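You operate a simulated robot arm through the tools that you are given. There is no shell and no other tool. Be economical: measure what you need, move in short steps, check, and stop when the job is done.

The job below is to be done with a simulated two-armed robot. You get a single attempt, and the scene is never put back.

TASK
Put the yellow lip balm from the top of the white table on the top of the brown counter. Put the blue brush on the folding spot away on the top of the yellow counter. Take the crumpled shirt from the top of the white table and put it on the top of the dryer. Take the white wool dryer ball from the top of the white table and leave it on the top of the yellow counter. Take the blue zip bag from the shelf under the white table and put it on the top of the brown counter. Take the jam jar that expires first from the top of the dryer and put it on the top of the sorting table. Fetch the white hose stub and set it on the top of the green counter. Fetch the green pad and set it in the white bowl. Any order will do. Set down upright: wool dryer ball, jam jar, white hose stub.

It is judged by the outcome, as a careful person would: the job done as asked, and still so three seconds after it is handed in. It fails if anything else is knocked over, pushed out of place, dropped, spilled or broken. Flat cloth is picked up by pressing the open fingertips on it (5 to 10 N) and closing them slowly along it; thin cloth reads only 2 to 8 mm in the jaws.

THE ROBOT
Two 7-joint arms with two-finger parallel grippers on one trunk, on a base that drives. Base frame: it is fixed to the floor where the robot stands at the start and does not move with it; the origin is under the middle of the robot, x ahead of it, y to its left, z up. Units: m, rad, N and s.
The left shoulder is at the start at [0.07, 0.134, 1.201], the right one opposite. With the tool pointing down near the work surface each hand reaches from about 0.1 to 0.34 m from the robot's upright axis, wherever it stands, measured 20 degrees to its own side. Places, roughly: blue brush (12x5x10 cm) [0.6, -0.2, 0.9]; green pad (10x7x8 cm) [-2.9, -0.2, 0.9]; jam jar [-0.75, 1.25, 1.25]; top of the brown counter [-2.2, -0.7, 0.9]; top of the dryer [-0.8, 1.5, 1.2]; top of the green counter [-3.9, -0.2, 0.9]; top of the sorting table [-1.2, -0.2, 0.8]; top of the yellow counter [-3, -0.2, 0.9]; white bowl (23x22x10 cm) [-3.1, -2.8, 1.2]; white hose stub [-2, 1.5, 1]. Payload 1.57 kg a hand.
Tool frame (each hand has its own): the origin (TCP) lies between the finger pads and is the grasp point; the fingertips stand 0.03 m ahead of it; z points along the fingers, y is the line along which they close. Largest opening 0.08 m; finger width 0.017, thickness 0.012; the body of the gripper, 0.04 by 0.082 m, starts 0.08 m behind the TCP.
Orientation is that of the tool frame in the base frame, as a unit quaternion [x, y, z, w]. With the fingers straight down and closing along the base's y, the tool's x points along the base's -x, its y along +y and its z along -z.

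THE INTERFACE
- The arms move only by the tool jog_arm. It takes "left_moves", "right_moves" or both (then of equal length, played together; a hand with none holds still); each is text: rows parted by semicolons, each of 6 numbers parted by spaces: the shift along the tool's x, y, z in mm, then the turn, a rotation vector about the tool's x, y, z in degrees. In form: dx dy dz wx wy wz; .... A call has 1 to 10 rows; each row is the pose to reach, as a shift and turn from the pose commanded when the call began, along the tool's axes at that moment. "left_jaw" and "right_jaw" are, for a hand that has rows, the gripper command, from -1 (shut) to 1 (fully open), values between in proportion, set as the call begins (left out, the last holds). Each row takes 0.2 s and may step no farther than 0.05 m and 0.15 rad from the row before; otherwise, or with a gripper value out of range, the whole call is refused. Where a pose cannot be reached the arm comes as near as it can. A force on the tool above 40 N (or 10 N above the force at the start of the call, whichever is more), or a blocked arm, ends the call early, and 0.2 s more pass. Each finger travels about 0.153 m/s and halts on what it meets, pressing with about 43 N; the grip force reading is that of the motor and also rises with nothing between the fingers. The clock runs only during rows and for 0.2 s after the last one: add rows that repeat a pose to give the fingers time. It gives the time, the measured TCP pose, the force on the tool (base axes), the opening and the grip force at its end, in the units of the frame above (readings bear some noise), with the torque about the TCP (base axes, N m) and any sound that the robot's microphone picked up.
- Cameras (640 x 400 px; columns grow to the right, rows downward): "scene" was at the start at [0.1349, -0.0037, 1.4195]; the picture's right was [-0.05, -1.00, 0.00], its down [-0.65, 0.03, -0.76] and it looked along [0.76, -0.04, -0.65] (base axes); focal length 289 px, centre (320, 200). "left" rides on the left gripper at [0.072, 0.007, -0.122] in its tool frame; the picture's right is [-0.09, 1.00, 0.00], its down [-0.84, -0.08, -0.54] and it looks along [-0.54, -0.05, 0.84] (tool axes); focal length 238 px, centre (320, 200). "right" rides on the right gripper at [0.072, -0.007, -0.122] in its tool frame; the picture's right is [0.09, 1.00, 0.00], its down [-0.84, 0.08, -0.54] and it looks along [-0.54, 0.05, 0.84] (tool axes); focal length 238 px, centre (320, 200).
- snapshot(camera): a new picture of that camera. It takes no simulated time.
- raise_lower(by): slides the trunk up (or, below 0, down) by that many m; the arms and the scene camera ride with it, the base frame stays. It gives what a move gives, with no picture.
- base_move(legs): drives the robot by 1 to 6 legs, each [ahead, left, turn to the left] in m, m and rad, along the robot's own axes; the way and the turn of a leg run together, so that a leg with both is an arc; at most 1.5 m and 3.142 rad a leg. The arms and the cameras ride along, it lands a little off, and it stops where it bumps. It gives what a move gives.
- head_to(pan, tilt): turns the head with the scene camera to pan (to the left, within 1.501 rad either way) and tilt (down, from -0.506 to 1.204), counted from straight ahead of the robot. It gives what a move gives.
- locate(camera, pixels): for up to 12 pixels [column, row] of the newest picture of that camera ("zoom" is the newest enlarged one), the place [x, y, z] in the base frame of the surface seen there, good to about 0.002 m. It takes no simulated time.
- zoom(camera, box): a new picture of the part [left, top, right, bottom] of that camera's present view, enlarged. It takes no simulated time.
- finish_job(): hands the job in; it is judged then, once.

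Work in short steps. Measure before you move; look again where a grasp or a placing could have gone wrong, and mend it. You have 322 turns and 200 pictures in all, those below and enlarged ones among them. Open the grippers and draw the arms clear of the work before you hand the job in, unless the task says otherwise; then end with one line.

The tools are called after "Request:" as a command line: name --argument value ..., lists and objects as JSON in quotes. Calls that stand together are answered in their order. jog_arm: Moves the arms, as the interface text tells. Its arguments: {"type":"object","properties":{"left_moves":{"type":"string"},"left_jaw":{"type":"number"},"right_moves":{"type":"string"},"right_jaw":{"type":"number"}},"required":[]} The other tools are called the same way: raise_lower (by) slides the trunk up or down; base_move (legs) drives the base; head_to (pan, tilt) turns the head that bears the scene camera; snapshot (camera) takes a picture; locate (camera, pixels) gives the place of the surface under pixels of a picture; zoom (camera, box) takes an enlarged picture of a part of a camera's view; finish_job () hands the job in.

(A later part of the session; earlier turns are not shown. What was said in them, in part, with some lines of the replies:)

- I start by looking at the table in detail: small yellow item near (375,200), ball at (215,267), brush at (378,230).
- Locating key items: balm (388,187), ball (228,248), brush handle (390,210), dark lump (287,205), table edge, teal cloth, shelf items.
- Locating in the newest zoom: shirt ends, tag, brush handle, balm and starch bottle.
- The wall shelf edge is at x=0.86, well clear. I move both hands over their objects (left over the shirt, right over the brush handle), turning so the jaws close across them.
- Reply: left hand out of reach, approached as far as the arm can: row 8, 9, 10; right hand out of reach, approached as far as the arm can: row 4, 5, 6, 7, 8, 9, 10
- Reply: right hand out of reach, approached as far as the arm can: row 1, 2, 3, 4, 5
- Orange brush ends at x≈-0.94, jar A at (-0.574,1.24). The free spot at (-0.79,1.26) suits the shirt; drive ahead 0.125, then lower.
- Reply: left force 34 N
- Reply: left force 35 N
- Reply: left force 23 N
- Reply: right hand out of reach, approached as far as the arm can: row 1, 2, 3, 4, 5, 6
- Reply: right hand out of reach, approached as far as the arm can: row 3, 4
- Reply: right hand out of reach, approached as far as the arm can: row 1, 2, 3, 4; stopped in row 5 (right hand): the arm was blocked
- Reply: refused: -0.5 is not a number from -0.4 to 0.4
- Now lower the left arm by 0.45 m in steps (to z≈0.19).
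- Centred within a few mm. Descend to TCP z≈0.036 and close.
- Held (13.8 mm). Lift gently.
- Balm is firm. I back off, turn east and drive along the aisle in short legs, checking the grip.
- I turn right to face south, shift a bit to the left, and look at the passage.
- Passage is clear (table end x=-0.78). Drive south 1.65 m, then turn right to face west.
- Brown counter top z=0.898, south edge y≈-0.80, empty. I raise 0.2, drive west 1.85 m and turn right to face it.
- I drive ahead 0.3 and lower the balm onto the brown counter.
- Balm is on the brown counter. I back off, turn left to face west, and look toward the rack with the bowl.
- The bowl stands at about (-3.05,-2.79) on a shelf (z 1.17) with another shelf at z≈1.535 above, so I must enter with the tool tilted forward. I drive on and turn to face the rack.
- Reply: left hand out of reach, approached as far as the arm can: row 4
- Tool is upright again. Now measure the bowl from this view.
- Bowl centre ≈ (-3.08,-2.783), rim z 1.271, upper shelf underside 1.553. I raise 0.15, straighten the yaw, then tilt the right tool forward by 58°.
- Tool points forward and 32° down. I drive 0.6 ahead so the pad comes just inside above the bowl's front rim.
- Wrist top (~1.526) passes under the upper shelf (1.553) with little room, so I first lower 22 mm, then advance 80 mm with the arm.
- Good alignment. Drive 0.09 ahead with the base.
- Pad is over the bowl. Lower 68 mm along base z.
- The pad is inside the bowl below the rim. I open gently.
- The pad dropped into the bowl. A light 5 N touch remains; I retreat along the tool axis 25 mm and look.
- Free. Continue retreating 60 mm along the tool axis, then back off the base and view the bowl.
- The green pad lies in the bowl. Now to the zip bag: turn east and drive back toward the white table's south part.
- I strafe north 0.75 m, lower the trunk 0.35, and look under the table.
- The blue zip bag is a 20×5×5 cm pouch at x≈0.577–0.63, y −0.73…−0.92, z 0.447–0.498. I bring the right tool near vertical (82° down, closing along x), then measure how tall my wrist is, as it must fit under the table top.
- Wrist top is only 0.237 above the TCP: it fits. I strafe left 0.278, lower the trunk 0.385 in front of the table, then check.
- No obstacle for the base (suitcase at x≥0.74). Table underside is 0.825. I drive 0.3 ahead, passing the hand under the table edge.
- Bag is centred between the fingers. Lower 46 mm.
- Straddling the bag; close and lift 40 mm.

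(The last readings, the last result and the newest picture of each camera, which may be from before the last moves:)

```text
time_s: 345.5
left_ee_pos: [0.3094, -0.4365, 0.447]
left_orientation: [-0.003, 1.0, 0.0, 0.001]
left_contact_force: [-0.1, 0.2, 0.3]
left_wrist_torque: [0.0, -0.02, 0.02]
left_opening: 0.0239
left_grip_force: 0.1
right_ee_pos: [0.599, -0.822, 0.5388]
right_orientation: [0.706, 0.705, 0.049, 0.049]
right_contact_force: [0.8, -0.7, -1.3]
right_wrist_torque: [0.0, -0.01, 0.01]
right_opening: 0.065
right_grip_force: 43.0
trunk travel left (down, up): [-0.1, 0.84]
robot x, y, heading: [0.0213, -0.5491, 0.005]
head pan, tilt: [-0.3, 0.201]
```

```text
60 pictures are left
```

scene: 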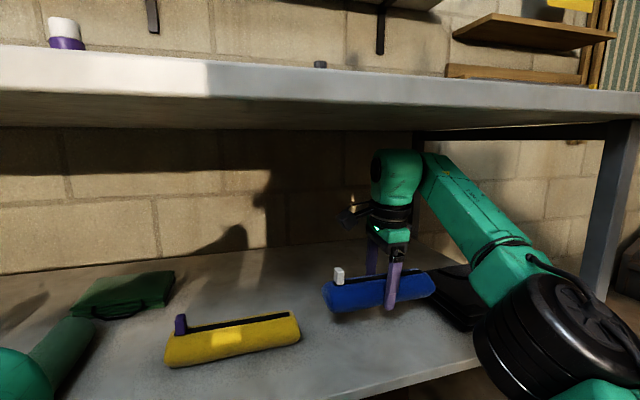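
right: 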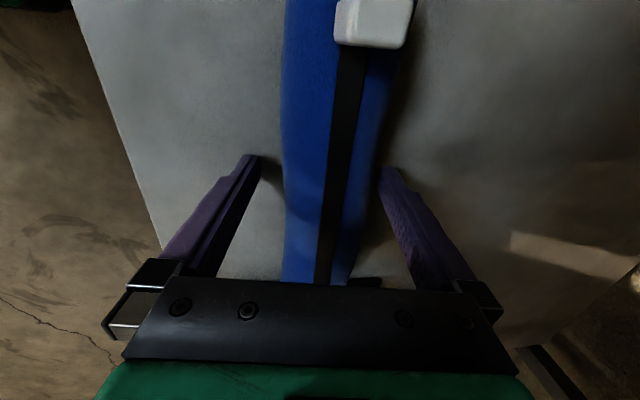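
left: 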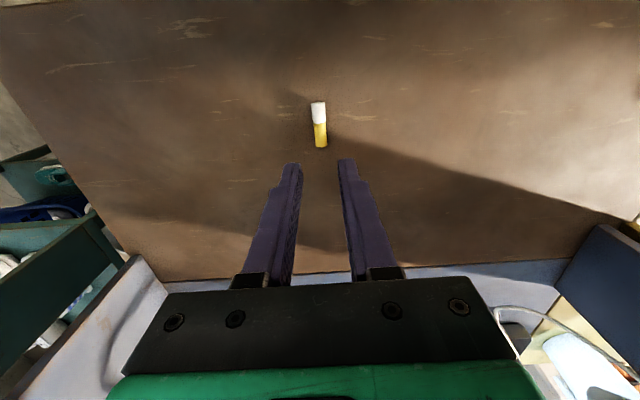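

Bag is held (65 mm). I back straight out 0.4 m, then raise the trunk.

Request:
base_move --legs '[[-0.4, 0, 0]]'

Request:
raise_lower --by 0.4

Request:
raise_lower --by 0.12

Request:
base_move --legs '[[0, -0.9, 0], [-1.0, 0, 0], [-0.87, 0, 0], [0, 0, 1.57]]'

Request:
head_to --pan 0.0 --tilt 0.6

Request:
snapshot --camera "scene"

```text
time_s: 348.0
left_ee_pos: [-0.0884, -0.4392, 0.4487]
left_orientation: [-0.003, 1.0, 0.0, 0.001]
left_contact_force: [0.0, 0.3, -0.2]
left_wrist_torque: [0.0, 0.02, 0.0]
left_opening: 0.0241
left_grip_force: 0.0
right_ee_pos: [0.2016, -0.8234, 0.5398]
right_orientation: [0.705, 0.705, 0.048, 0.049]
right_contact_force: [-0.4, -0.9, -0.6]
right_wrist_torque: [-0.02, 0.0, 0.01]
right_opening: 0.0646
right_grip_force: 42.9
trunk travel left (down, up): [-0.1, 0.84]
robot x, y, heading: [-0.3785, -0.551, 0.002]
head pan, tilt: [-0.3, 0.201]
```

```text
time_s: 351.8
left_ee_pos: [-0.0871, -0.4382, 0.8492]
left_orientation: [-0.004, 1.0, 0.0, 0.001]
left_contact_force: [0.2, -0.5, -0.3]
left_wrist_torque: [0.0, 0.02, -0.01]
left_opening: 0.024
left_grip_force: 0.0
right_ee_pos: [0.2027, -0.8232, 0.9388]
right_orientation: [0.705, 0.706, 0.049, 0.05]
right_contact_force: [-0.3, 0.1, -0.6]
right_wrist_torque: [-0.02, -0.03, -0.01]
right_opening: 0.0639
right_grip_force: 42.7
trunk travel left (down, up): [-0.5, 0.44]
robot x, y, heading: [-0.3751, -0.5486, 0.005]
head pan, tilt: [-0.3, 0.201]
```

```text
time_s: 353.3
left_ee_pos: [-0.0869, -0.4382, 0.9682]
left_orientation: [-0.004, 1.0, 0.001, 0.001]
left_contact_force: [-0.2, -0.1, 0.0]
left_wrist_torque: [0.01, -0.04, -0.01]
left_opening: 0.0242
left_grip_force: 0.1
right_ee_pos: [0.2032, -0.8229, 1.0584]
right_orientation: [0.705, 0.705, 0.05, 0.049]
right_contact_force: [0.0, 0.6, -1.1]
right_wrist_torque: [-0.03, -0.01, 0.02]
right_opening: 0.0637
right_grip_force: 43.0
trunk travel left (down, up): [-0.62, 0.32]
robot x, y, heading: [-0.3775, -0.5485, 0.007]
head pan, tilt: [-0.3, 0.201]
```

```text
time_s: 370.8
left_ee_pos: [-2.3338, -1.1287, 0.9689]
left_orientation: [-0.692, 0.722, 0.0, 0.001]
left_contact_force: [0.0, -0.8, 0.6]
left_wrist_torque: [0.01, 0.0, -0.01]
left_opening: 0.0239
left_grip_force: 0.1
right_ee_pos: [-1.9364, -0.8567, 1.06]
right_orientation: [0.024, 0.997, 0.07, 0.002]
right_contact_force: [0.2, 0.2, -1.4]
right_wrist_torque: [0.0, -0.01, -0.01]
right_opening: 0.0611
right_grip_force: 43.5
trunk travel left (down, up): [-0.62, 0.32]
robot x, y, heading: [-2.2343, -1.4248, 1.527]
head pan, tilt: [-0.3, 0.201]
```

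```text
time_s: 371.7
left_ee_pos: [-2.3353, -1.1282, 0.9694]
left_orientation: [-0.693, 0.721, 0.001, 0.0]
left_contact_force: [-0.6, 0.1, -0.8]
left_wrist_torque: [0.0, -0.03, 0.02]
left_opening: 0.0241
left_grip_force: 0.0
right_ee_pos: [-1.9373, -0.8575, 1.0584]
right_orientation: [0.024, 0.997, 0.07, 0.0]
right_contact_force: [0.3, -0.6, -1.1]
right_wrist_torque: [0.0, 0.01, -0.02]
right_opening: 0.0614
right_grip_force: 42.6
trunk travel left (down, up): [-0.62, 0.32]
robot x, y, heading: [-2.2392, -1.4202, 1.532]
head pan, tilt: [0.0, 0.6]
```

```text
59 pictures are left
```

scene: 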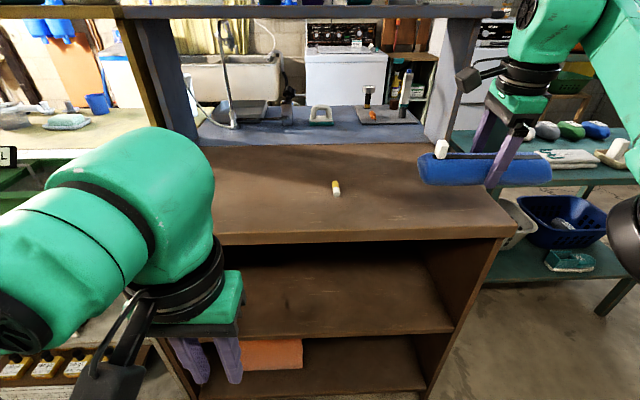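

The balm is still there. I drive ahead 0.2, left 0.04, and lower the bag onto the brown counter.

Request:
base_move --legs '[[0.2, 0.045, 0.03]]'

Request:
jog_arm --right_moves "0 -4 35 0 0 0; 0 -9 70 0 0 0; 0 -13 98 0 0 0; 0 -14 108 0 0 0; 0 -14 108 0 0 0"

Request:
snapshot --camera "scene"

```text
time_s: 373.3
left_ee_pos: [-2.3834, -0.9293, 0.9693]
left_orientation: [-0.703, 0.711, 0.001, 0.001]
left_contact_force: [0.7, 0.5, -0.2]
left_wrist_torque: [0.01, 0.03, -0.02]
left_opening: 0.0239
left_grip_force: 0.0
right_ee_pos: [-1.994, -0.6463, 1.0585]
right_orientation: [0.009, 0.998, 0.07, 0.0]
right_contact_force: [-0.4, -0.1, -0.8]
right_wrist_torque: [-0.04, 0.01, 0.02]
right_opening: 0.0614
right_grip_force: 42.9
trunk travel left (down, up): [-0.62, 0.32]
robot x, y, heading: [-2.2814, -1.2189, 1.559]
head pan, tilt: [0.0, 0.6]
```

```text
time_s: 374.5
left_ee_pos: [-2.3848, -0.9291, 0.968]
left_orientation: [-0.703, 0.712, 0.001, 0.0]
left_contact_force: [0.4, -0.5, -0.1]
left_wrist_torque: [0.02, -0.02, -0.02]
left_opening: 0.0242
left_grip_force: 0.0
right_ee_pos: [-1.9948, -0.643, 0.9505]
right_orientation: [0.009, 0.998, 0.07, 0.001]
right_contact_force: [0.0, -0.7, -0.6]
right_wrist_torque: [-0.03, 0.02, 0.02]
right_opening: 0.0613
right_grip_force: 43.2
trunk travel left (down, up): [-0.62, 0.32]
robot x, y, heading: [-2.2792, -1.2169, 1.558]
head pan, tilt: [0.0, 0.6]
```

```text
58 pictures are left
```

scene: 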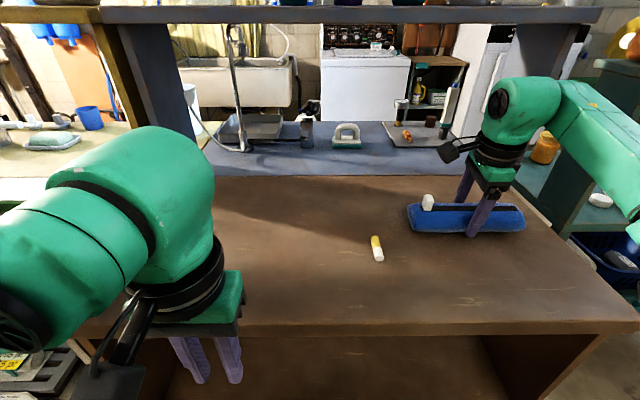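

Just above the surface; lower 6 mm, release, and lift.

Request:
jog_arm --right_moves "0 0 3 0 0 0; 0 -1 6 0 0 0; 0 -1 6 0 0 0"

Request:
jog_arm --right_moves "0 0 0 0 0 0; 0 0 0 0 0 0; 0 0 0 0 0 0" --right_jaw 1

Request:
jog_arm --right_moves "0 4 -35 0 0 0; 0 9 -75 0 0 0; 0 13 -115 0 0 0; 0 16 -140 0 0 0"

Request:
snapshot --camera "scene"

```text
time_s: 375.3
left_ee_pos: [-2.3855, -0.9312, 0.9696]
left_orientation: [-0.703, 0.711, 0.001, 0.001]
left_contact_force: [0.3, -1.2, -0.4]
left_wrist_torque: [0.01, -0.01, -0.02]
left_opening: 0.0239
left_grip_force: 0.0
right_ee_pos: [-1.9939, -0.6451, 0.9503]
right_orientation: [0.01, 0.997, 0.075, 0.0]
right_contact_force: [8.3, 15.8, 34.0]
right_wrist_torque: [-0.07, -0.51, 0.24]
right_opening: 0.061
right_grip_force: 43.0
trunk travel left (down, up): [-0.62, 0.32]
robot x, y, heading: [-2.282, -1.2208, 1.559]
head pan, tilt: [0.0, 0.6]
```

```text
time_s: 376.1
left_ee_pos: [-2.3844, -0.9285, 0.9688]
left_orientation: [-0.703, 0.711, 0.001, 0.0]
left_contact_force: [-0.4, -0.1, -0.4]
left_wrist_torque: [-0.02, 0.03, 0.01]
left_opening: 0.024
left_grip_force: 0.0
right_ee_pos: [-1.9941, -0.6441, 0.9444]
right_orientation: [0.009, 0.998, 0.069, 0.001]
right_contact_force: [-0.4, 0.0, 1.1]
right_wrist_torque: [-0.01, -0.04, -0.01]
right_opening: 0.0801
right_grip_force: 0.1
trunk travel left (down, up): [-0.62, 0.32]
robot x, y, heading: [-2.281, -1.2208, 1.555]
head pan, tilt: [0.0, 0.6]
```

```text
time_s: 377.1
left_ee_pos: [-2.3857, -0.9285, 0.9682]
left_orientation: [-0.704, 0.71, 0.001, 0.001]
left_contact_force: [0.2, 0.2, -0.1]
left_wrist_torque: [0.02, -0.01, -0.02]
left_opening: 0.024
left_grip_force: 0.1
right_ee_pos: [-1.9984, -0.6473, 1.081]
right_orientation: [0.004, 0.997, 0.077, 0.005]
right_contact_force: [-0.3, -0.1, -0.4]
right_wrist_torque: [-0.01, 0.03, -0.01]
right_opening: 0.08
right_grip_force: 0.0
right hand out of reach, approached as far as the arm can: row 4
trunk travel left (down, up): [-0.62, 0.32]
robot x, y, heading: [-2.2774, -1.2211, 1.561]
head pan, tilt: [0.0, 0.6]
```

```text
57 pictures are left
```

scene: 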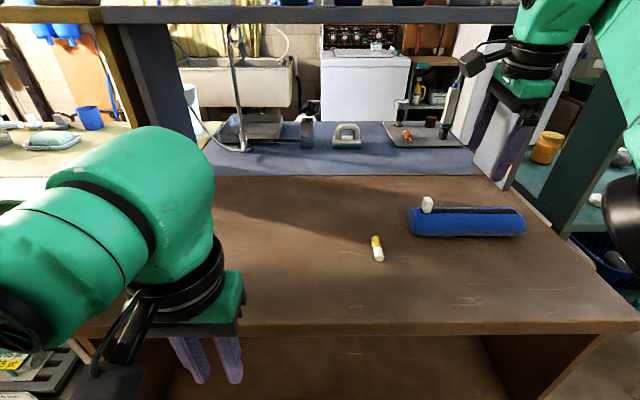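

Zip bag and balm are on the brown counter. Now the brush and ball: drive back to the white table via the east passage.

Request:
base_move --legs '[[-0.25, 0, 0], [0, 0, -1.56], [1.0, 0, 0], [0.95, 0, 0], [0, 1.42, 0]]'

Request:
raise_lower --by 0.2

Request:
snapshot --camera "scene"

```text
time_s: 398.8
left_ee_pos: [-0.0259, 0.0036, 0.9686]
left_orientation: [0.001, 1.0, 0.0, 0.0]
left_contact_force: [0.1, -0.2, 0.8]
left_wrist_torque: [0.01, -0.02, -0.02]
left_opening: 0.0239
left_grip_force: 0.1
right_ee_pos: [0.2616, -0.3826, 1.0812]
right_orientation: [0.705, 0.705, 0.052, 0.058]
right_contact_force: [0.9, -0.4, 0.4]
right_wrist_torque: [-0.02, 0.0, 0.01]
right_opening: 0.0801
right_grip_force: 0.1
trunk travel left (down, up): [-0.62, 0.32]
robot x, y, heading: [-0.3149, -0.1022, 0.001]
head pan, tilt: [0.0, 0.6]
```

```text
time_s: 401.0
left_ee_pos: [-0.0264, 0.0038, 1.1696]
left_orientation: [0.001, 1.0, 0.001, 0.002]
left_contact_force: [0.0, 0.3, 0.2]
left_wrist_torque: [-0.01, 0.02, 0.0]
left_opening: 0.0242
left_grip_force: 0.0
right_ee_pos: [0.2597, -0.3819, 1.2805]
right_orientation: [0.705, 0.705, 0.052, 0.058]
right_contact_force: [0.7, -0.7, 0.5]
right_wrist_torque: [-0.01, 0.0, -0.01]
right_opening: 0.0799
right_grip_force: 0.1
trunk travel left (down, up): [-0.82, 0.12]
robot x, y, heading: [-0.3132, -0.1041, -0.005]
head pan, tilt: [0.0, 0.6]
```

```text
56 pictures are left
```

scene: 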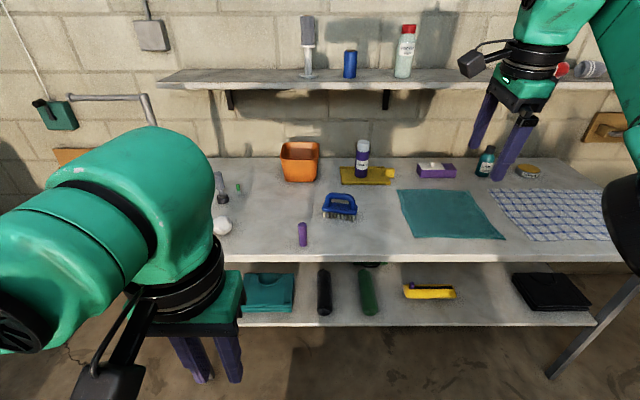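

I move to stand so that brush (right) and ball (left) are both in reach: left 0.215, ahead 0.35.

Request:
base_move --legs '[[0, 0.213, 0.005], [0.355, 0, 0]]'

Request:
jog_arm --left_moves "-40 0 0 0 0 0; -80 0 0 0 0 0; -120 0 0 0 0 0; -160 0 0 0 0 0; -195 0 0 0 0 0" --right_moves "0 0 20 3.5 0 0; 0 0 50 7 0 0; 0 0 80 7 0 0; 0 0 110 7 0 0; 0 0 130 7 0 0" --left_jaw 1 --right_jaw 1

Request:
snapshot --camera "left"

Request:
snapshot --camera "right"

```text
time_s: 404.5
left_ee_pos: [0.3311, 0.2204, 1.169]
left_orientation: [-0.001, 1.0, 0.0, 0.002]
left_contact_force: [0.5, -0.2, 0.4]
left_wrist_torque: [0.02, -0.06, -0.02]
left_opening: 0.024
left_grip_force: 0.0
right_ee_pos: [0.6188, -0.1625, 1.2803]
right_orientation: [0.703, 0.706, 0.053, 0.058]
right_contact_force: [0.5, -0.6, -0.2]
right_wrist_torque: [0.02, 0.01, 0.01]
right_opening: 0.0798
right_grip_force: 0.1
trunk travel left (down, up): [-0.82, 0.12]
robot x, y, heading: [0.0453, 0.1124, 0.0]
head pan, tilt: [0.0, 0.6]
```

```text
time_s: 405.7
left_ee_pos: [0.5314, 0.221, 1.1683]
left_orientation: [-0.001, 1.0, 0.002, 0.001]
left_contact_force: [0.1, -0.2, 0.2]
left_wrist_torque: [0.03, 0.03, -0.02]
left_opening: 0.0799
left_grip_force: 0.2
right_ee_pos: [0.6427, -0.164, 1.1488]
right_orientation: [0.706, 0.708, 0.009, 0.014]
right_contact_force: [0.4, -0.1, 0.1]
right_wrist_torque: [-0.02, 0.03, 0.02]
right_opening: 0.0798
right_grip_force: 0.1
right hand out of reach, approached as far as the arm can: row 1, 2
trunk travel left (down, up): [-0.82, 0.12]
robot x, y, heading: [0.044, 0.1138, 0.002]
head pan, tilt: [0.0, 0.6]
```

```text
55 pictures are left
```

left: 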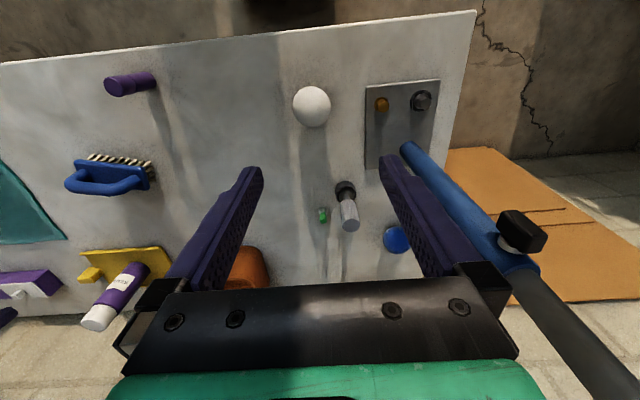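

```text
54 pictures are left
```

right: 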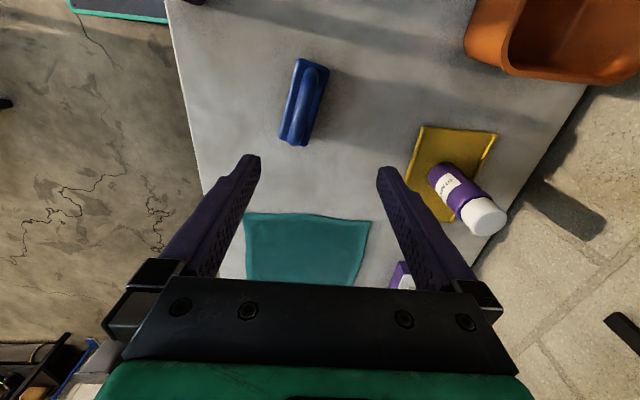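

Request:
locate --camera "right" --pixels '[[313, 68], [303, 130], [309, 95], [303, 62], [288, 138], [322, 75], [310, 110]]'

Request:
zoom --camera "right" --box '[260, 40, 350, 160]'

Request:
locate --camera "left" --pixels '[[311, 105], [294, 106], [330, 106], [311, 88], [311, 126], [347, 205], [370, 165], [420, 160], [395, 110]]'

```text
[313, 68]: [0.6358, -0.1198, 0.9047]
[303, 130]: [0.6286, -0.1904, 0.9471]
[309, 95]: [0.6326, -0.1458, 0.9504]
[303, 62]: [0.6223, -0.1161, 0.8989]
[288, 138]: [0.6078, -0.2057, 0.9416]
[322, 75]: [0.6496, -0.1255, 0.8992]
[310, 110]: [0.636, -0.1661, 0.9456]
```

```text
3.33 times, centred on (305, 100) of right
```

zoom: 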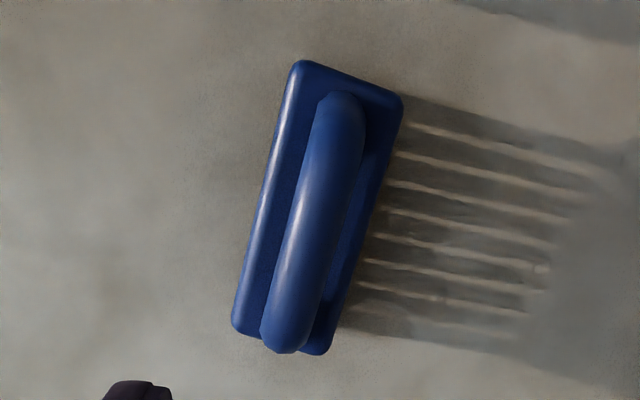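

```text
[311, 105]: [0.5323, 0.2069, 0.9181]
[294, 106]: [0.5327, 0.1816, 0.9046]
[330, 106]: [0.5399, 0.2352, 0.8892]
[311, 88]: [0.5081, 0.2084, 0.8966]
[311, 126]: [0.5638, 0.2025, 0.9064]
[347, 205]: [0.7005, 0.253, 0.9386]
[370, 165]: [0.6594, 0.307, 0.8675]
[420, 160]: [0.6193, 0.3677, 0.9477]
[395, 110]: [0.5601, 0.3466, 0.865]
```

Brush handle centre ≈ (0.627,-0.163), axis yawed 9°; ball centre (0.534,0.208), Ø≈0.06. Both hands descend together, stopping a bit above first.

Request:
jog_arm --left_moves "-2.5 -13 40 0 0 0; -2.5 -13 80 0 0 0; -2.5 -13 120 0 0 0; -2.5 -13 160 0 0 0; -2.5 -13 185 0 0 0; -2.5 -13 185 0 0 0" --right_moves "0 -8 25 0 0 4.6; 0 -16 50 0 0 9.2; 0 -16 85 0 0 9.2; 0 -16 120 0 0 9.2; 0 -16 145 0 0 9.2; 0 -16 145 0 0 9.2"

Request:
snapshot --camera "left"

Request:
snapshot --camera "right"

```text
time_s: 407.1
left_ee_pos: [0.5307, 0.2079, 0.9838]
left_orientation: [-0.001, 1.0, 0.0, 0.001]
left_contact_force: [-0.1, 0.0, 0.2]
left_wrist_torque: [-0.01, -0.01, 0.01]
left_opening: 0.0799
left_grip_force: 0.0
right_ee_pos: [0.6293, -0.1637, 1.0061]
right_orientation: [0.76, 0.649, 0.009, 0.014]
right_contact_force: [0.4, 0.4, -0.7]
right_wrist_torque: [-0.03, -0.04, 0.02]
right_opening: 0.0798
right_grip_force: 0.1
trunk travel left (down, up): [-0.82, 0.12]
robot x, y, heading: [0.0442, 0.1156, 0.006]
head pan, tilt: [0.0, 0.6]
```

```text
52 pictures are left
```

left: 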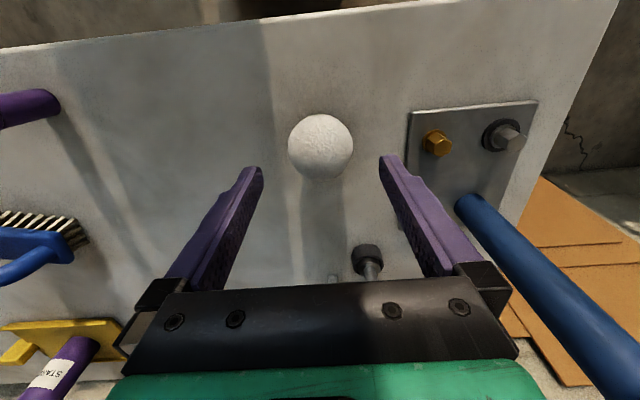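

```text
51 pictures are left
```

right: 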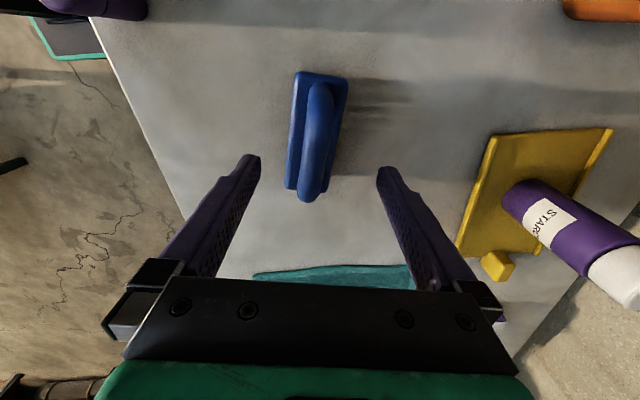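

Both centred. Final descent and close.

Request:
jog_arm --left_moves "-2 0 35 0 0 0; -3 0 70 0 0 0; -3 0 91 0 0 0; -3 0 91 0 0 0" --right_moves "0 -1 25 0 0 0; 0 -1 48 0 0 0; 0 -1 64 0 0 0; 0 -1 64 0 0 0"

Request:
jog_arm --left_moves "0 0 0 0 0 0; 0 0 0 0 0 0; 0 0 0 0 0 0" --right_moves "0 0 0 0 0 0; 0 0 0 0 0 0; 0 0 0 0 0 0" --left_jaw -1 --right_jaw -1

Request:
jog_arm --left_moves "0 0 -20 0 0 0; 0 0 -60 0 0 0; 0 0 -100 0 0 0; 0 0 -140 0 0 0; 0 0 -170 0 0 0" --right_moves "0 0 -20 0 0 0; 0 0 -60 0 0 0; 0 0 -100 0 0 0; 0 0 -120 0 0 0; 0 0 -120 0 0 0"

Request:
snapshot --camera "scene"

```text
time_s: 408.1
left_ee_pos: [0.5344, 0.2086, 0.8921]
left_orientation: [-0.001, 1.0, 0.0, 0.001]
left_contact_force: [0.2, 0.1, -0.4]
left_wrist_torque: [-0.02, -0.01, -0.01]
left_opening: 0.0798
left_grip_force: 0.0
right_ee_pos: [0.6298, -0.1665, 0.94]
right_orientation: [0.76, 0.65, 0.009, 0.014]
right_contact_force: [-0.1, -0.8, 0.1]
right_wrist_torque: [-0.02, 0.01, -0.03]
right_opening: 0.0803
right_grip_force: 0.1
trunk travel left (down, up): [-0.82, 0.12]
robot x, y, heading: [0.0475, 0.1148, 0.002]
head pan, tilt: [0.0, 0.6]
```

```text
time_s: 408.9
left_ee_pos: [0.5351, 0.2084, 0.8929]
left_orientation: [-0.001, 1.0, 0.0, 0.001]
left_contact_force: [0.0, 0.0, -0.3]
left_wrist_torque: [0.02, 0.04, -0.03]
left_opening: 0.0598
left_grip_force: 42.8
right_ee_pos: [0.6297, -0.1669, 0.9416]
right_orientation: [0.761, 0.649, 0.009, 0.014]
right_contact_force: [0.1, 0.0, 0.4]
right_wrist_torque: [0.04, -0.01, -0.04]
right_opening: 0.021
right_grip_force: 34.3
trunk travel left (down, up): [-0.82, 0.12]
robot x, y, heading: [0.045, 0.1129, 0.009]
head pan, tilt: [0.0, 0.6]
```

```text
time_s: 410.1
left_ee_pos: [0.5361, 0.2082, 1.0662]
left_orientation: [-0.001, 1.0, 0.001, 0.001]
left_contact_force: [0.4, -0.3, -0.7]
left_wrist_torque: [0.02, 0.04, 0.0]
left_opening: 0.0596
left_grip_force: 43.0
right_ee_pos: [0.6261, -0.1645, 1.0631]
right_orientation: [0.76, 0.649, 0.01, 0.013]
right_contact_force: [-0.1, 0.7, -0.3]
right_wrist_torque: [-0.01, 0.01, 0.02]
right_opening: 0.0211
right_grip_force: 34.4
trunk travel left (down, up): [-0.82, 0.12]
robot x, y, heading: [0.044, 0.1088, 0.004]
head pan, tilt: [0.0, 0.6]
```

```text
50 pictures are left
```

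scene: 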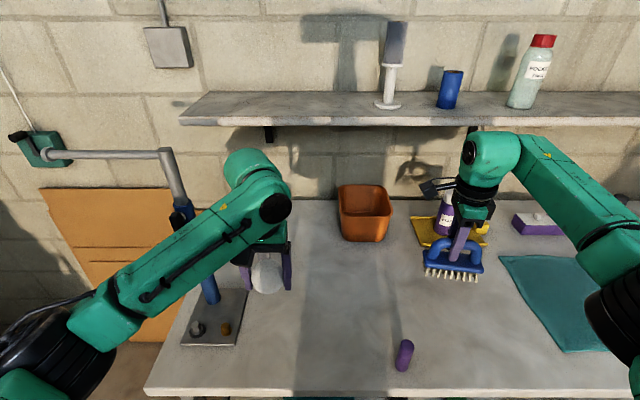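

Both held. I raise the trunk, back out and reverse down the north aisle, then turn right to face the yellow counter.

Request:
raise_lower --by 0.11

Request:
base_move --legs '[[-0.42, 0, 0], [0, 0.44, 0], [-1.2, 0, 0], [-1.15, 0.1, 0], [0, 0, -1.57]]'

Request:
head_to --pan 0.0 --tilt 0.65

Request:
snapshot --camera "scene"

```text
time_s: 411.6
left_ee_pos: [0.5375, 0.2073, 1.1744]
left_orientation: [-0.001, 1.0, 0.0, 0.0]
left_contact_force: [0.0, -0.6, -0.4]
left_wrist_torque: [-0.01, 0.0, 0.04]
left_opening: 0.0596
left_grip_force: 43.1
right_ee_pos: [0.6279, -0.1637, 1.1717]
right_orientation: [0.761, 0.649, 0.01, 0.014]
right_contact_force: [-0.2, 0.5, -1.0]
right_wrist_torque: [0.02, 0.02, 0.03]
right_opening: 0.0212
right_grip_force: 34.4
trunk travel left (down, up): [-0.93, 0.01]
robot x, y, heading: [0.0427, 0.1088, 0.005]
head pan, tilt: [0.0, 0.6]
```

```text
time_s: 431.6
left_ee_pos: [-2.6682, 0.2033, 1.1737]
left_orientation: [0.715, 0.699, -0.001, 0.001]
left_contact_force: [0.8, 0.2, -0.7]
left_wrist_torque: [0.04, 0.0, 0.0]
left_opening: 0.0589
left_grip_force: 42.6
right_ee_pos: [-3.0425, 0.1215, 1.1716]
right_orientation: [0.996, -0.091, -0.004, 0.017]
right_contact_force: [0.9, 0.5, -1.7]
right_wrist_torque: [-0.01, -0.01, 0.01]
right_opening: 0.0208
right_grip_force: 34.1
trunk travel left (down, up): [-0.93, 0.01]
robot x, y, heading: [-2.7529, 0.6946, -1.594]
head pan, tilt: [0.0, 0.6]
```

```text
time_s: 432.2
left_ee_pos: [-2.6675, 0.2027, 1.173]
left_orientation: [0.715, 0.699, -0.001, 0.001]
left_contact_force: [0.1, 0.1, -0.3]
left_wrist_torque: [0.01, 0.01, 0.0]
left_opening: 0.0588
left_grip_force: 43.0
right_ee_pos: [-3.0429, 0.1205, 1.1715]
right_orientation: [0.996, -0.089, -0.003, 0.017]
right_contact_force: [0.0, -1.1, -1.5]
right_wrist_torque: [-0.03, -0.04, -0.02]
right_opening: 0.021
right_grip_force: 34.3
trunk travel left (down, up): [-0.93, 0.01]
robot x, y, heading: [-2.7537, 0.6988, -1.593]
head pan, tilt: [0.0, 0.649]
```

```text
49 pictures are left
```

scene: 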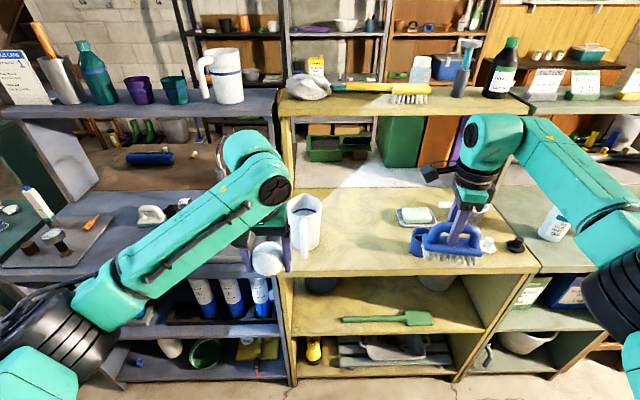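

Both still held. The free area on the yellow counter is x −2.8…−3.0. I move so the ball is over (-2.885,-0.085).

Request:
base_move --legs '[[0, -0.212, 0.022], [0.285, 0, 0]]'

Request:
snapshot --camera "scene"

Request:
snapshot --camera "left"

```text
time_s: 435.5
left_ee_pos: [-2.8668, -0.0761, 1.174]
left_orientation: [0.705, 0.71, -0.001, 0.001]
left_contact_force: [0.2, 0.9, 0.0]
left_wrist_torque: [-0.01, 0.0, 0.0]
left_opening: 0.0587
left_grip_force: 43.1
right_ee_pos: [-3.2378, -0.1692, 1.1737]
right_orientation: [0.997, -0.076, -0.003, 0.018]
right_contact_force: [0.0, 0.0, -1.5]
right_wrist_torque: [-0.03, -0.01, -0.02]
right_opening: 0.021
right_grip_force: 35.0
trunk travel left (down, up): [-0.93, 0.01]
robot x, y, heading: [-2.9667, 0.4106, -1.563]
head pan, tilt: [0.0, 0.649]
```

```text
48 pictures are left
```

scene: 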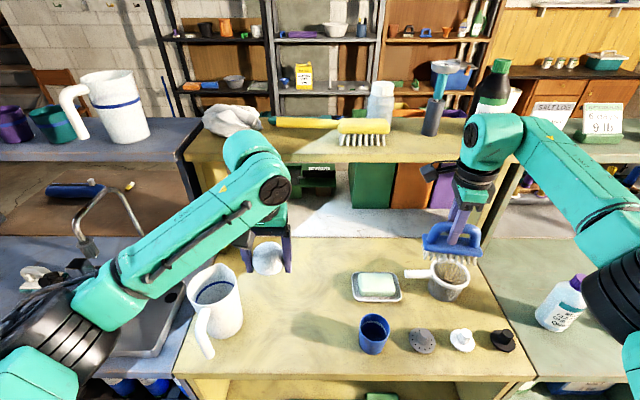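

```text
47 pictures are left
```

left: 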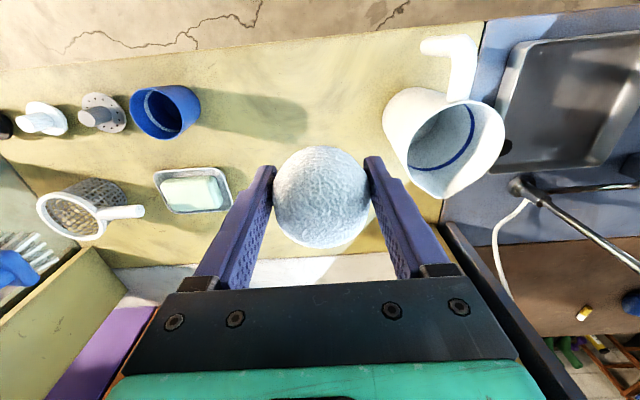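

I shift 25 mm away from the pitcher and lower to z≈1.03, checking the forearm against the pitcher.

Request:
jog_arm --left_moves "0 -25 30 0 0 0; 0 -25 65 0 0 0; 0 -25 100 0 0 0; 0 -25 140 0 0 0; 0 -25 140 0 0 0"

Request:
snapshot --camera "scene"

Request:
snapshot --camera "left"

```text
time_s: 436.7
left_ee_pos: [-2.8896, -0.0803, 1.0335]
left_orientation: [0.705, 0.709, 0.0, 0.0]
left_contact_force: [-0.1, 0.4, 0.3]
left_wrist_torque: [-0.01, 0.02, 0.02]
left_opening: 0.0586
left_grip_force: 42.5
right_ee_pos: [-3.238, -0.1715, 1.1713]
right_orientation: [0.997, -0.076, -0.003, 0.017]
right_contact_force: [0.5, -0.2, -1.0]
right_wrist_torque: [-0.01, -0.02, 0.02]
right_opening: 0.0209
right_grip_force: 34.0
trunk travel left (down, up): [-0.93, 0.01]
robot x, y, heading: [-2.9648, 0.4126, -1.564]
head pan, tilt: [0.0, 0.649]
```

```text
46 pictures are left
```

scene: 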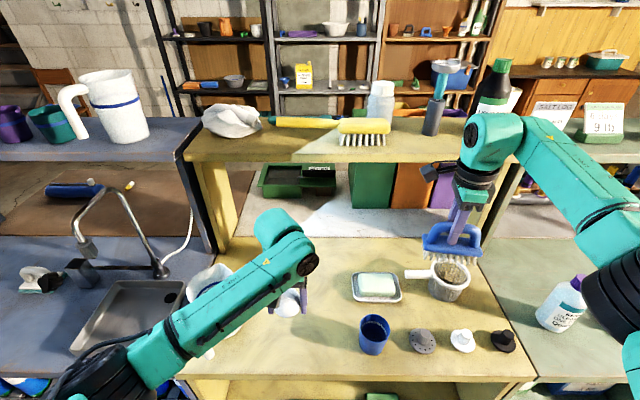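

```text
45 pictures are left
```

left: 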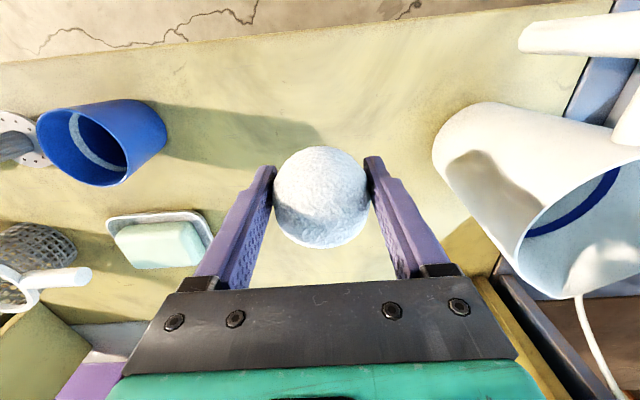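

Request:
locate --camera "scene" --pixels '[[230, 290], [200, 310], [215, 345], [185, 335], [265, 290], [205, 275], [150, 350], [225, 318]]'

Request:
locate --camera "left" --pixels '[[520, 45], [620, 30], [440, 150], [480, 240], [530, 290], [610, 180]]'

```text
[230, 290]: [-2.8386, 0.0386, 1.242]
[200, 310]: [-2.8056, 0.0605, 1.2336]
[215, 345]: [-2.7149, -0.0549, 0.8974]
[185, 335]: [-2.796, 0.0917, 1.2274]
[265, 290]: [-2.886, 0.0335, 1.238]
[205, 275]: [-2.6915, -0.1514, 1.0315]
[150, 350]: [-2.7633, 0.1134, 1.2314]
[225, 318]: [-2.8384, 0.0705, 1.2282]
```

```text
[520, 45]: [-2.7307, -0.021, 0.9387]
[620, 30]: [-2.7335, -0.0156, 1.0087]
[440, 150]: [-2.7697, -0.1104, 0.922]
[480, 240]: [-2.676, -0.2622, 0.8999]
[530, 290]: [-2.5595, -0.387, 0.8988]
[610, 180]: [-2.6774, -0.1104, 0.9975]
```

Forearm passes in front of the pitcher with ~7 cm to spare. Lower the ball to the counter.

Request:
jog_arm --left_moves "0 0 30 0 0 0; 0 0 60 0 0 0; 0 0 85 0 0 0; 0 0 94 0 0 0; 0 0 98 0 0 0; 0 0 98 0 0 0"

```text
time_s: 438.1
left_ee_pos: [-2.8886, -0.0818, 0.9357]
left_orientation: [0.705, 0.709, -0.001, 0.001]
left_contact_force: [0.2, 1.0, -0.5]
left_wrist_torque: [0.0, -0.01, 0.02]
left_opening: 0.0585
left_grip_force: 43.3
right_ee_pos: [-3.2366, -0.1722, 1.1719]
right_orientation: [0.997, -0.076, -0.003, 0.016]
right_contact_force: [-0.1, 0.1, -1.5]
right_wrist_torque: [0.01, -0.01, -0.01]
right_opening: 0.0212
right_grip_force: 34.5
trunk travel left (down, up): [-0.93, 0.01]
robot x, y, heading: [-2.9616, 0.4098, -1.564]
head pan, tilt: [0.0, 0.649]
```

Request:
jog_arm --left_moves "0 0 2 0 0 0; 0 0 4 0 0 0; 0 0 4 0 0 0"

```text
time_s: 438.9
left_ee_pos: [-2.8893, -0.08, 0.9335]
left_orientation: [0.706, 0.709, -0.001, 0.001]
left_contact_force: [0.9, -1.5, 7.2]
left_wrist_torque: [-0.03, -0.09, 0.02]
left_opening: 0.0587
left_grip_force: 42.8
right_ee_pos: [-3.236, -0.1701, 1.172]
right_orientation: [0.997, -0.075, -0.003, 0.018]
right_contact_force: [-0.5, -0.3, -1.2]
right_wrist_torque: [-0.01, 0.0, -0.01]
right_opening: 0.0209
right_grip_force: 34.0
trunk travel left (down, up): [-0.93, 0.01]
robot x, y, heading: [-2.9617, 0.4131, -1.561]
head pan, tilt: [0.0, 0.649]
```

Contact at 7 N. Open and lift straight.

Request:
jog_arm --left_moves "0 0 0 0 0 0; 0 0 0 0 0 0; 0 0 0 0 0 0" --left_jaw 0.85

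Request:
jog_arm --left_moves "0 0 -35 0 0 0; 0 0 -75 0 0 0; 0 0 -115 0 0 0; 0 0 -155 0 0 0; 0 0 -195 0 0 0; 0 0 -235 0 0 0"

Request:
snapshot --camera "scene"

```text
time_s: 439.7
left_ee_pos: [-2.8896, -0.0794, 0.9313]
left_orientation: [0.705, 0.709, 0.0, 0.001]
left_contact_force: [-0.1, 0.0, 0.6]
left_wrist_torque: [0.03, -0.02, 0.0]
left_opening: 0.074
left_grip_force: 0.0
right_ee_pos: [-3.2366, -0.1717, 1.1711]
right_orientation: [0.997, -0.075, -0.004, 0.017]
right_contact_force: [-0.1, -0.3, -2.0]
right_wrist_torque: [-0.01, -0.01, 0.0]
right_opening: 0.021
right_grip_force: 34.4
trunk travel left (down, up): [-0.93, 0.01]
robot x, y, heading: [-2.9674, 0.4099, -1.565]
head pan, tilt: [0.0, 0.649]
```

```text
time_s: 441.1
left_ee_pos: [-2.8905, -0.0786, 1.1665]
left_orientation: [0.705, 0.709, 0.0, 0.001]
left_contact_force: [0.1, 0.8, 0.0]
left_wrist_torque: [0.0, 0.0, -0.01]
left_opening: 0.074
left_grip_force: 0.0
right_ee_pos: [-3.2378, -0.1706, 1.1711]
right_orientation: [0.997, -0.076, -0.003, 0.017]
right_contact_force: [-0.1, -0.5, -2.5]
right_wrist_torque: [-0.01, -0.02, 0.0]
right_opening: 0.0213
right_grip_force: 34.8
trunk travel left (down, up): [-0.93, 0.01]
robot x, y, heading: [-2.9642, 0.4139, -1.561]
head pan, tilt: [0.0, 0.649]
```

```text
44 pictures are left
```

scene: 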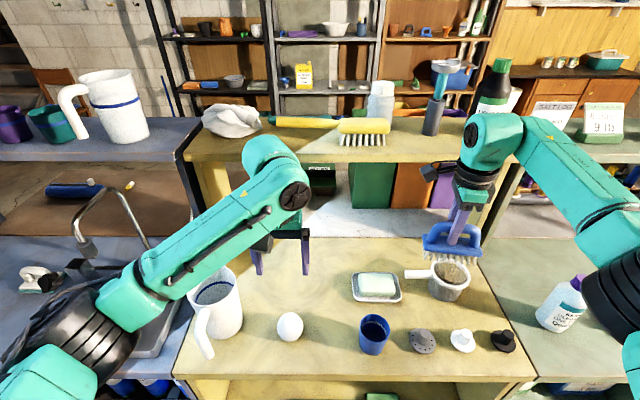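

Ball stands on the yellow counter. Retract the left hand, then strafe left 0.325 and ahead 0.07 so the brush is above (-2.91,-0.245).

Request:
jog_arm --left_moves "40 0 0 0 0 0; 80 0 0 0 0 0; 120 0 0 0 0 0; 160 0 0 0 0 0; 195 0 0 0 0 0"

Request:
base_move --legs '[[0, 0.325, 0], [0.07, 0, 0]]'

Request:
snapshot --camera "scene"

Request:
snapshot --camera "right"

```text
time_s: 442.3
left_ee_pos: [-2.8922, 0.0953, 1.1661]
left_orientation: [0.705, 0.709, -0.001, 0.001]
left_contact_force: [0.3, 0.1, -0.6]
left_wrist_torque: [0.02, 0.02, 0.04]
left_opening: 0.0739
left_grip_force: 0.1
left hand out of reach, approached as far as the arm can: row 5
right_ee_pos: [-3.2367, -0.1716, 1.1715]
right_orientation: [0.997, -0.076, -0.003, 0.017]
right_contact_force: [0.3, 0.5, -1.5]
right_wrist_torque: [0.02, 0.0, 0.01]
right_opening: 0.021
right_grip_force: 34.4
trunk travel left (down, up): [-0.93, 0.01]
robot x, y, heading: [-2.9599, 0.4085, -1.559]
head pan, tilt: [0.0, 0.649]
```

```text
time_s: 445.0
left_ee_pos: [-2.5677, 0.0386, 1.1686]
left_orientation: [0.704, 0.71, -0.003, 0.004]
left_contact_force: [0.3, 0.8, 1.1]
left_wrist_torque: [-0.02, 0.01, -0.02]
left_opening: 0.0739
left_grip_force: 0.0
right_ee_pos: [-2.9132, -0.227, 1.1763]
right_orientation: [0.997, -0.075, -0.002, 0.021]
right_contact_force: [-0.4, 0.8, -0.4]
right_wrist_torque: [-0.04, -0.01, 0.0]
right_opening: 0.0208
right_grip_force: 34.1
trunk travel left (down, up): [-0.93, 0.01]
robot x, y, heading: [-2.6361, 0.3507, -1.557]
head pan, tilt: [0.0, 0.649]
```

```text
43 pictures are left
```

scene: 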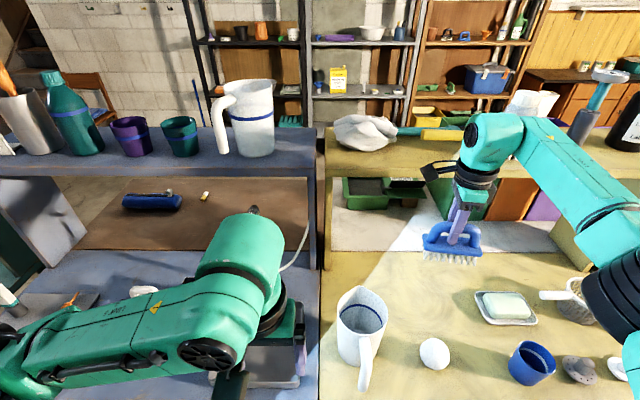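

```text
42 pictures are left
```

right: 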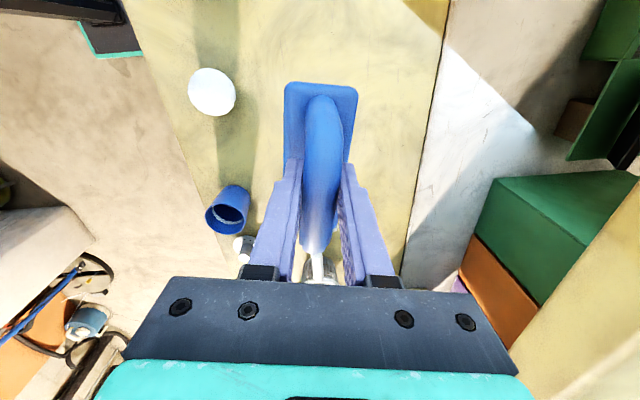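

Brush is over the free area. Lower the right arm ~165 mm and check.

Request:
jog_arm --right_moves "0 0 35 0 0 0; 0 0 70 0 0 0; 0 0 105 0 0 0; 0 0 140 0 0 0; 0 0 165 0 0 0; 0 0 165 0 0 0"

Request:
snapshot --camera "right"

```text
time_s: 446.4
left_ee_pos: [-2.5672, 0.0297, 1.1658]
left_orientation: [0.704, 0.71, 0.0, 0.001]
left_contact_force: [0.6, 0.1, -0.9]
left_wrist_torque: [-0.01, -0.01, 0.02]
left_opening: 0.0738
left_grip_force: 0.1
right_ee_pos: [-2.9139, -0.2413, 1.0093]
right_orientation: [0.997, -0.075, -0.003, 0.017]
right_contact_force: [1.4, 0.8, -0.7]
right_wrist_torque: [0.0, 0.01, 0.02]
right_opening: 0.0211
right_grip_force: 35.1
trunk travel left (down, up): [-0.93, 0.01]
robot x, y, heading: [-2.6423, 0.3498, -1.56]
head pan, tilt: [0.0, 0.649]
```

```text
41 pictures are left
```

right: 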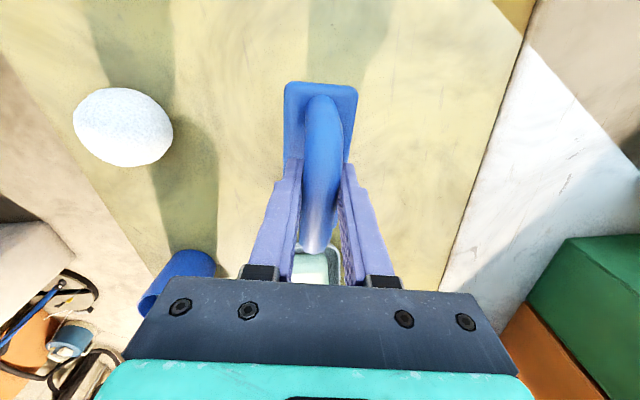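

Request:
jog_arm --right_moves "0 0 12 0 0 0; 0 0 20 0 0 0; 0 0 25 0 0 0; 0 0 28 0 0 0; 0 0 28 0 0 0"

```text
time_s: 447.6
left_ee_pos: [-2.568, 0.0297, 1.1665]
left_orientation: [0.704, 0.71, 0.0, 0.001]
left_contact_force: [0.1, 0.2, 0.9]
left_wrist_torque: [-0.01, -0.01, -0.01]
left_opening: 0.0741
left_grip_force: 0.2
right_ee_pos: [-2.911, -0.2382, 0.9831]
right_orientation: [0.997, -0.072, -0.002, 0.017]
right_contact_force: [-0.4, -0.2, -0.4]
right_wrist_torque: [0.01, -0.02, 0.02]
right_opening: 0.0209
right_grip_force: 34.3
right hand out of reach, approached as far as the arm can: row 3, 4, 5
trunk travel left (down, up): [-0.93, 0.01]
robot x, y, heading: [-2.6377, 0.3527, -1.559]
head pan, tilt: [0.0, 0.649]
```

Arm is at its limit; lower the trunk 4 mm.

Request:
raise_lower --by -0.004

```text
time_s: 448.1
left_ee_pos: [-2.5664, 0.0324, 1.1625]
left_orientation: [0.704, 0.711, 0.0, 0.001]
left_contact_force: [-0.2, 0.2, -0.1]
left_wrist_torque: [-0.03, -0.01, 0.03]
left_opening: 0.074
left_grip_force: 0.2
right_ee_pos: [-2.9104, -0.2361, 0.9817]
right_orientation: [0.997, -0.072, -0.002, 0.018]
right_contact_force: [-1.0, 1.1, 12.1]
right_wrist_torque: [-0.13, 0.59, -0.01]
right_opening: 0.0209
right_grip_force: 34.7
trunk travel left (down, up): [-0.926, 0.014]
robot x, y, heading: [-2.6406, 0.3482, -1.561]
head pan, tilt: [0.0, 0.649]
```

Contact at 12 N. Open and lift via the trunk/arm.

Request:
jog_arm --right_moves "0 0 0 0 0 0; 0 0 0 0 0 0; 0 0 0 0 0 0" --right_jaw 0.3

Request:
jog_arm --right_moves "0 0 -30 0 0 0; 0 0 -65 0 0 0; 0 0 -100 0 0 0; 0 0 -135 0 0 0; 0 0 -170 0 0 0"

Request:
snapshot --camera "right"

```text
time_s: 448.9
left_ee_pos: [-2.567, 0.0312, 1.1624]
left_orientation: [0.704, 0.71, -0.001, 0.001]
left_contact_force: [-0.2, 0.0, -0.1]
left_wrist_torque: [-0.03, 0.01, 0.01]
left_opening: 0.074
left_grip_force: 0.1
right_ee_pos: [-2.9107, -0.2387, 0.9782]
right_orientation: [0.997, -0.071, -0.003, 0.015]
right_contact_force: [-0.4, -0.4, 0.1]
right_wrist_torque: [0.0, -0.02, -0.01]
right_opening: 0.052
right_grip_force: 0.2
trunk travel left (down, up): [-0.926, 0.014]
robot x, y, heading: [-2.642, 0.3479, -1.562]
head pan, tilt: [0.0, 0.649]
```

```text
time_s: 450.1
left_ee_pos: [-2.5673, 0.0317, 1.1617]
left_orientation: [0.704, 0.71, -0.001, 0.0]
left_contact_force: [0.6, 0.5, -0.7]
left_wrist_torque: [0.01, 0.0, 0.01]
left_opening: 0.0741
left_grip_force: 0.1
right_ee_pos: [-2.9096, -0.2318, 1.1496]
right_orientation: [0.997, -0.072, -0.002, 0.016]
right_contact_force: [-0.6, 0.2, 0.6]
right_wrist_torque: [-0.01, 0.0, 0.03]
right_opening: 0.052
right_grip_force: 0.1
trunk travel left (down, up): [-0.926, 0.014]
robot x, y, heading: [-2.6412, 0.3468, -1.561]
head pan, tilt: [0.0, 0.649]
```

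```text
40 pictures are left
```

right: 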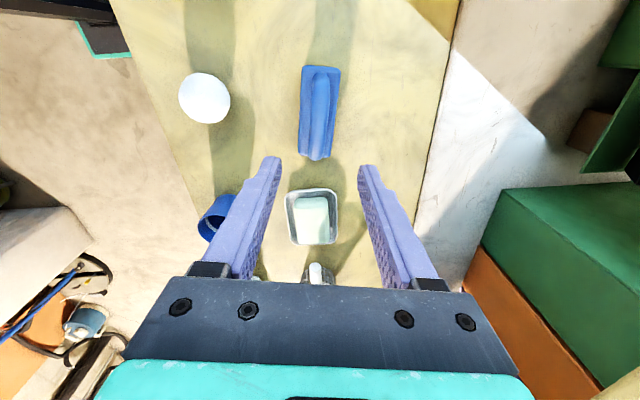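

Brush stands on the yellow counter. I back off and take a final look.

Request:
base_move --legs '[[-0.35, 0, 0], [0, -0.35, 0]]'

Request:
head_to --pan -0.15 --tilt 0.5

Request:
snapshot --camera "scene"

Request:
head_to --pan 1.4 --tilt 0.35

Request:
snapshot --camera "scene"

```text
time_s: 454.3
left_ee_pos: [-2.917, 0.3777, 1.1605]
left_orientation: [0.705, 0.71, -0.001, 0.0]
left_contact_force: [0.0, 0.8, -0.1]
left_wrist_torque: [0.0, 0.0, 0.01]
left_opening: 0.074
left_grip_force: 0.1
right_ee_pos: [-3.2605, 0.1137, 1.1494]
right_orientation: [0.997, -0.072, -0.003, 0.016]
right_contact_force: [0.4, 0.3, 0.7]
right_wrist_torque: [0.0, 0.03, 0.01]
right_opening: 0.0521
right_grip_force: 0.1
trunk travel left (down, up): [-0.926, 0.014]
robot x, y, heading: [-2.9939, 0.698, -1.562]
head pan, tilt: [0.0, 0.649]
```

```text
time_s: 455.0
left_ee_pos: [-2.9188, 0.3772, 1.161]
left_orientation: [0.704, 0.71, -0.001, 0.001]
left_contact_force: [-0.4, -0.5, -0.4]
left_wrist_torque: [0.0, 0.01, -0.02]
left_opening: 0.0742
left_grip_force: 0.1
right_ee_pos: [-3.2617, 0.1144, 1.1506]
right_orientation: [0.997, -0.072, -0.002, 0.015]
right_contact_force: [0.7, -0.4, -0.1]
right_wrist_torque: [-0.03, 0.0, 0.02]
right_opening: 0.0519
right_grip_force: 0.0
trunk travel left (down, up): [-0.926, 0.014]
robot x, y, heading: [-2.9933, 0.6959, -1.562]
head pan, tilt: [-0.15, 0.499]
```

```text
39 pictures are left
```

scene: 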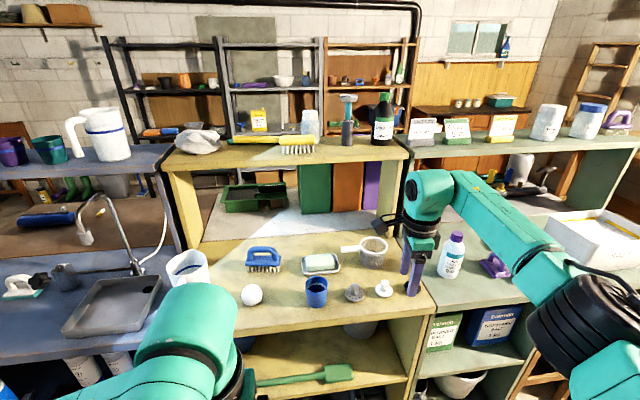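

```text
time_s: 456.6
left_ee_pos: [-2.9193, 0.3773, 1.1619]
left_orientation: [0.704, 0.711, 0.0, 0.0]
left_contact_force: [-0.7, 0.3, -0.4]
left_wrist_torque: [-0.01, 0.02, -0.02]
left_opening: 0.0741
left_grip_force: 0.0
right_ee_pos: [-3.2616, 0.1141, 1.1496]
right_orientation: [0.997, -0.073, -0.002, 0.015]
right_contact_force: [1.0, 0.2, -0.4]
right_wrist_torque: [0.02, -0.02, 0.02]
right_opening: 0.0522
right_grip_force: 0.2
trunk travel left (down, up): [-0.926, 0.014]
robot x, y, heading: [-2.9936, 0.6933, -1.558]
head pan, tilt: [1.4, 0.351]
```

```text
38 pictures are left
```

scene: 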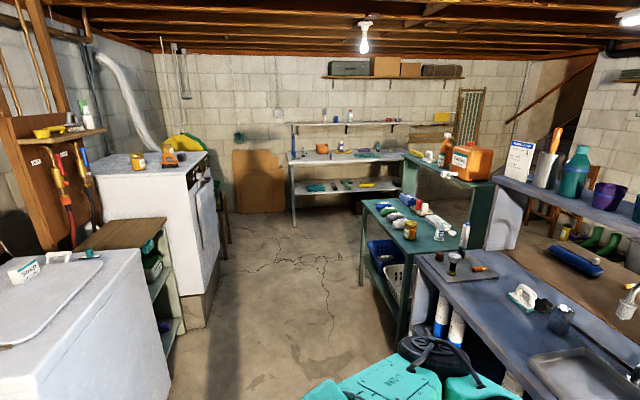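

A last check that the stub still stands on the green counter.

Request:
head_to --pan -0.9 --tilt 0.5

Request:
snapshot --camera "scene"

Request:
snapshot --camera "right"

```text
time_s: 458.7
left_ee_pos: [-2.9198, 0.3765, 1.1612]
left_orientation: [0.705, 0.71, 0.0, 0.001]
left_contact_force: [0.0, -1.3, -0.3]
left_wrist_torque: [-0.02, 0.0, -0.01]
left_opening: 0.074
left_grip_force: 0.1
right_ee_pos: [-3.2621, 0.1146, 1.1485]
right_orientation: [0.997, -0.072, -0.001, 0.016]
right_contact_force: [-0.1, 0.1, -0.5]
right_wrist_torque: [0.02, -0.01, 0.02]
right_opening: 0.052
right_grip_force: 0.2
trunk travel left (down, up): [-0.926, 0.014]
robot x, y, heading: [-2.9948, 0.6944, -1.556]
head pan, tilt: [-0.901, 0.499]
```

```text
37 pictures are left
```

scene: 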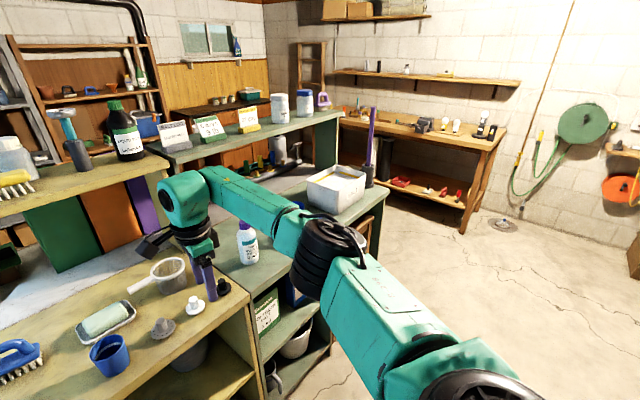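

```text
36 pictures are left
```

right: 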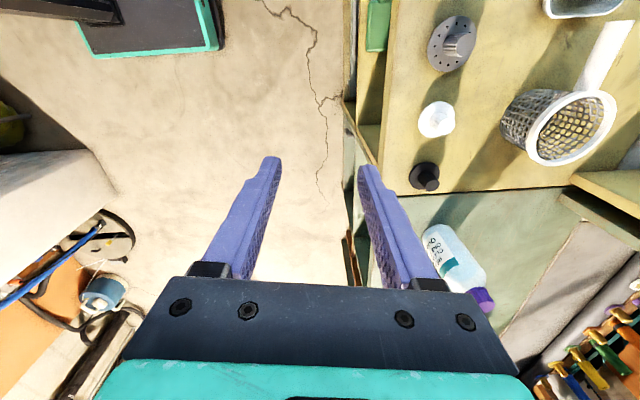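

All eight placements were seen after release and nothing has been near the stub since, so I hand in.

Request:
finish_job

```text
The job is handed in.
```

All eight items are where you asked and the job is handed in, but I dropped the lip balm on the floor once while driving. I picked it up again, and it now lies on its side on the brown counter. I took the dark bundle with the "40 °C warm, gentle" label to be the crumpled shirt, and the jam jar I moved is the one marked 07 JUL 2027.
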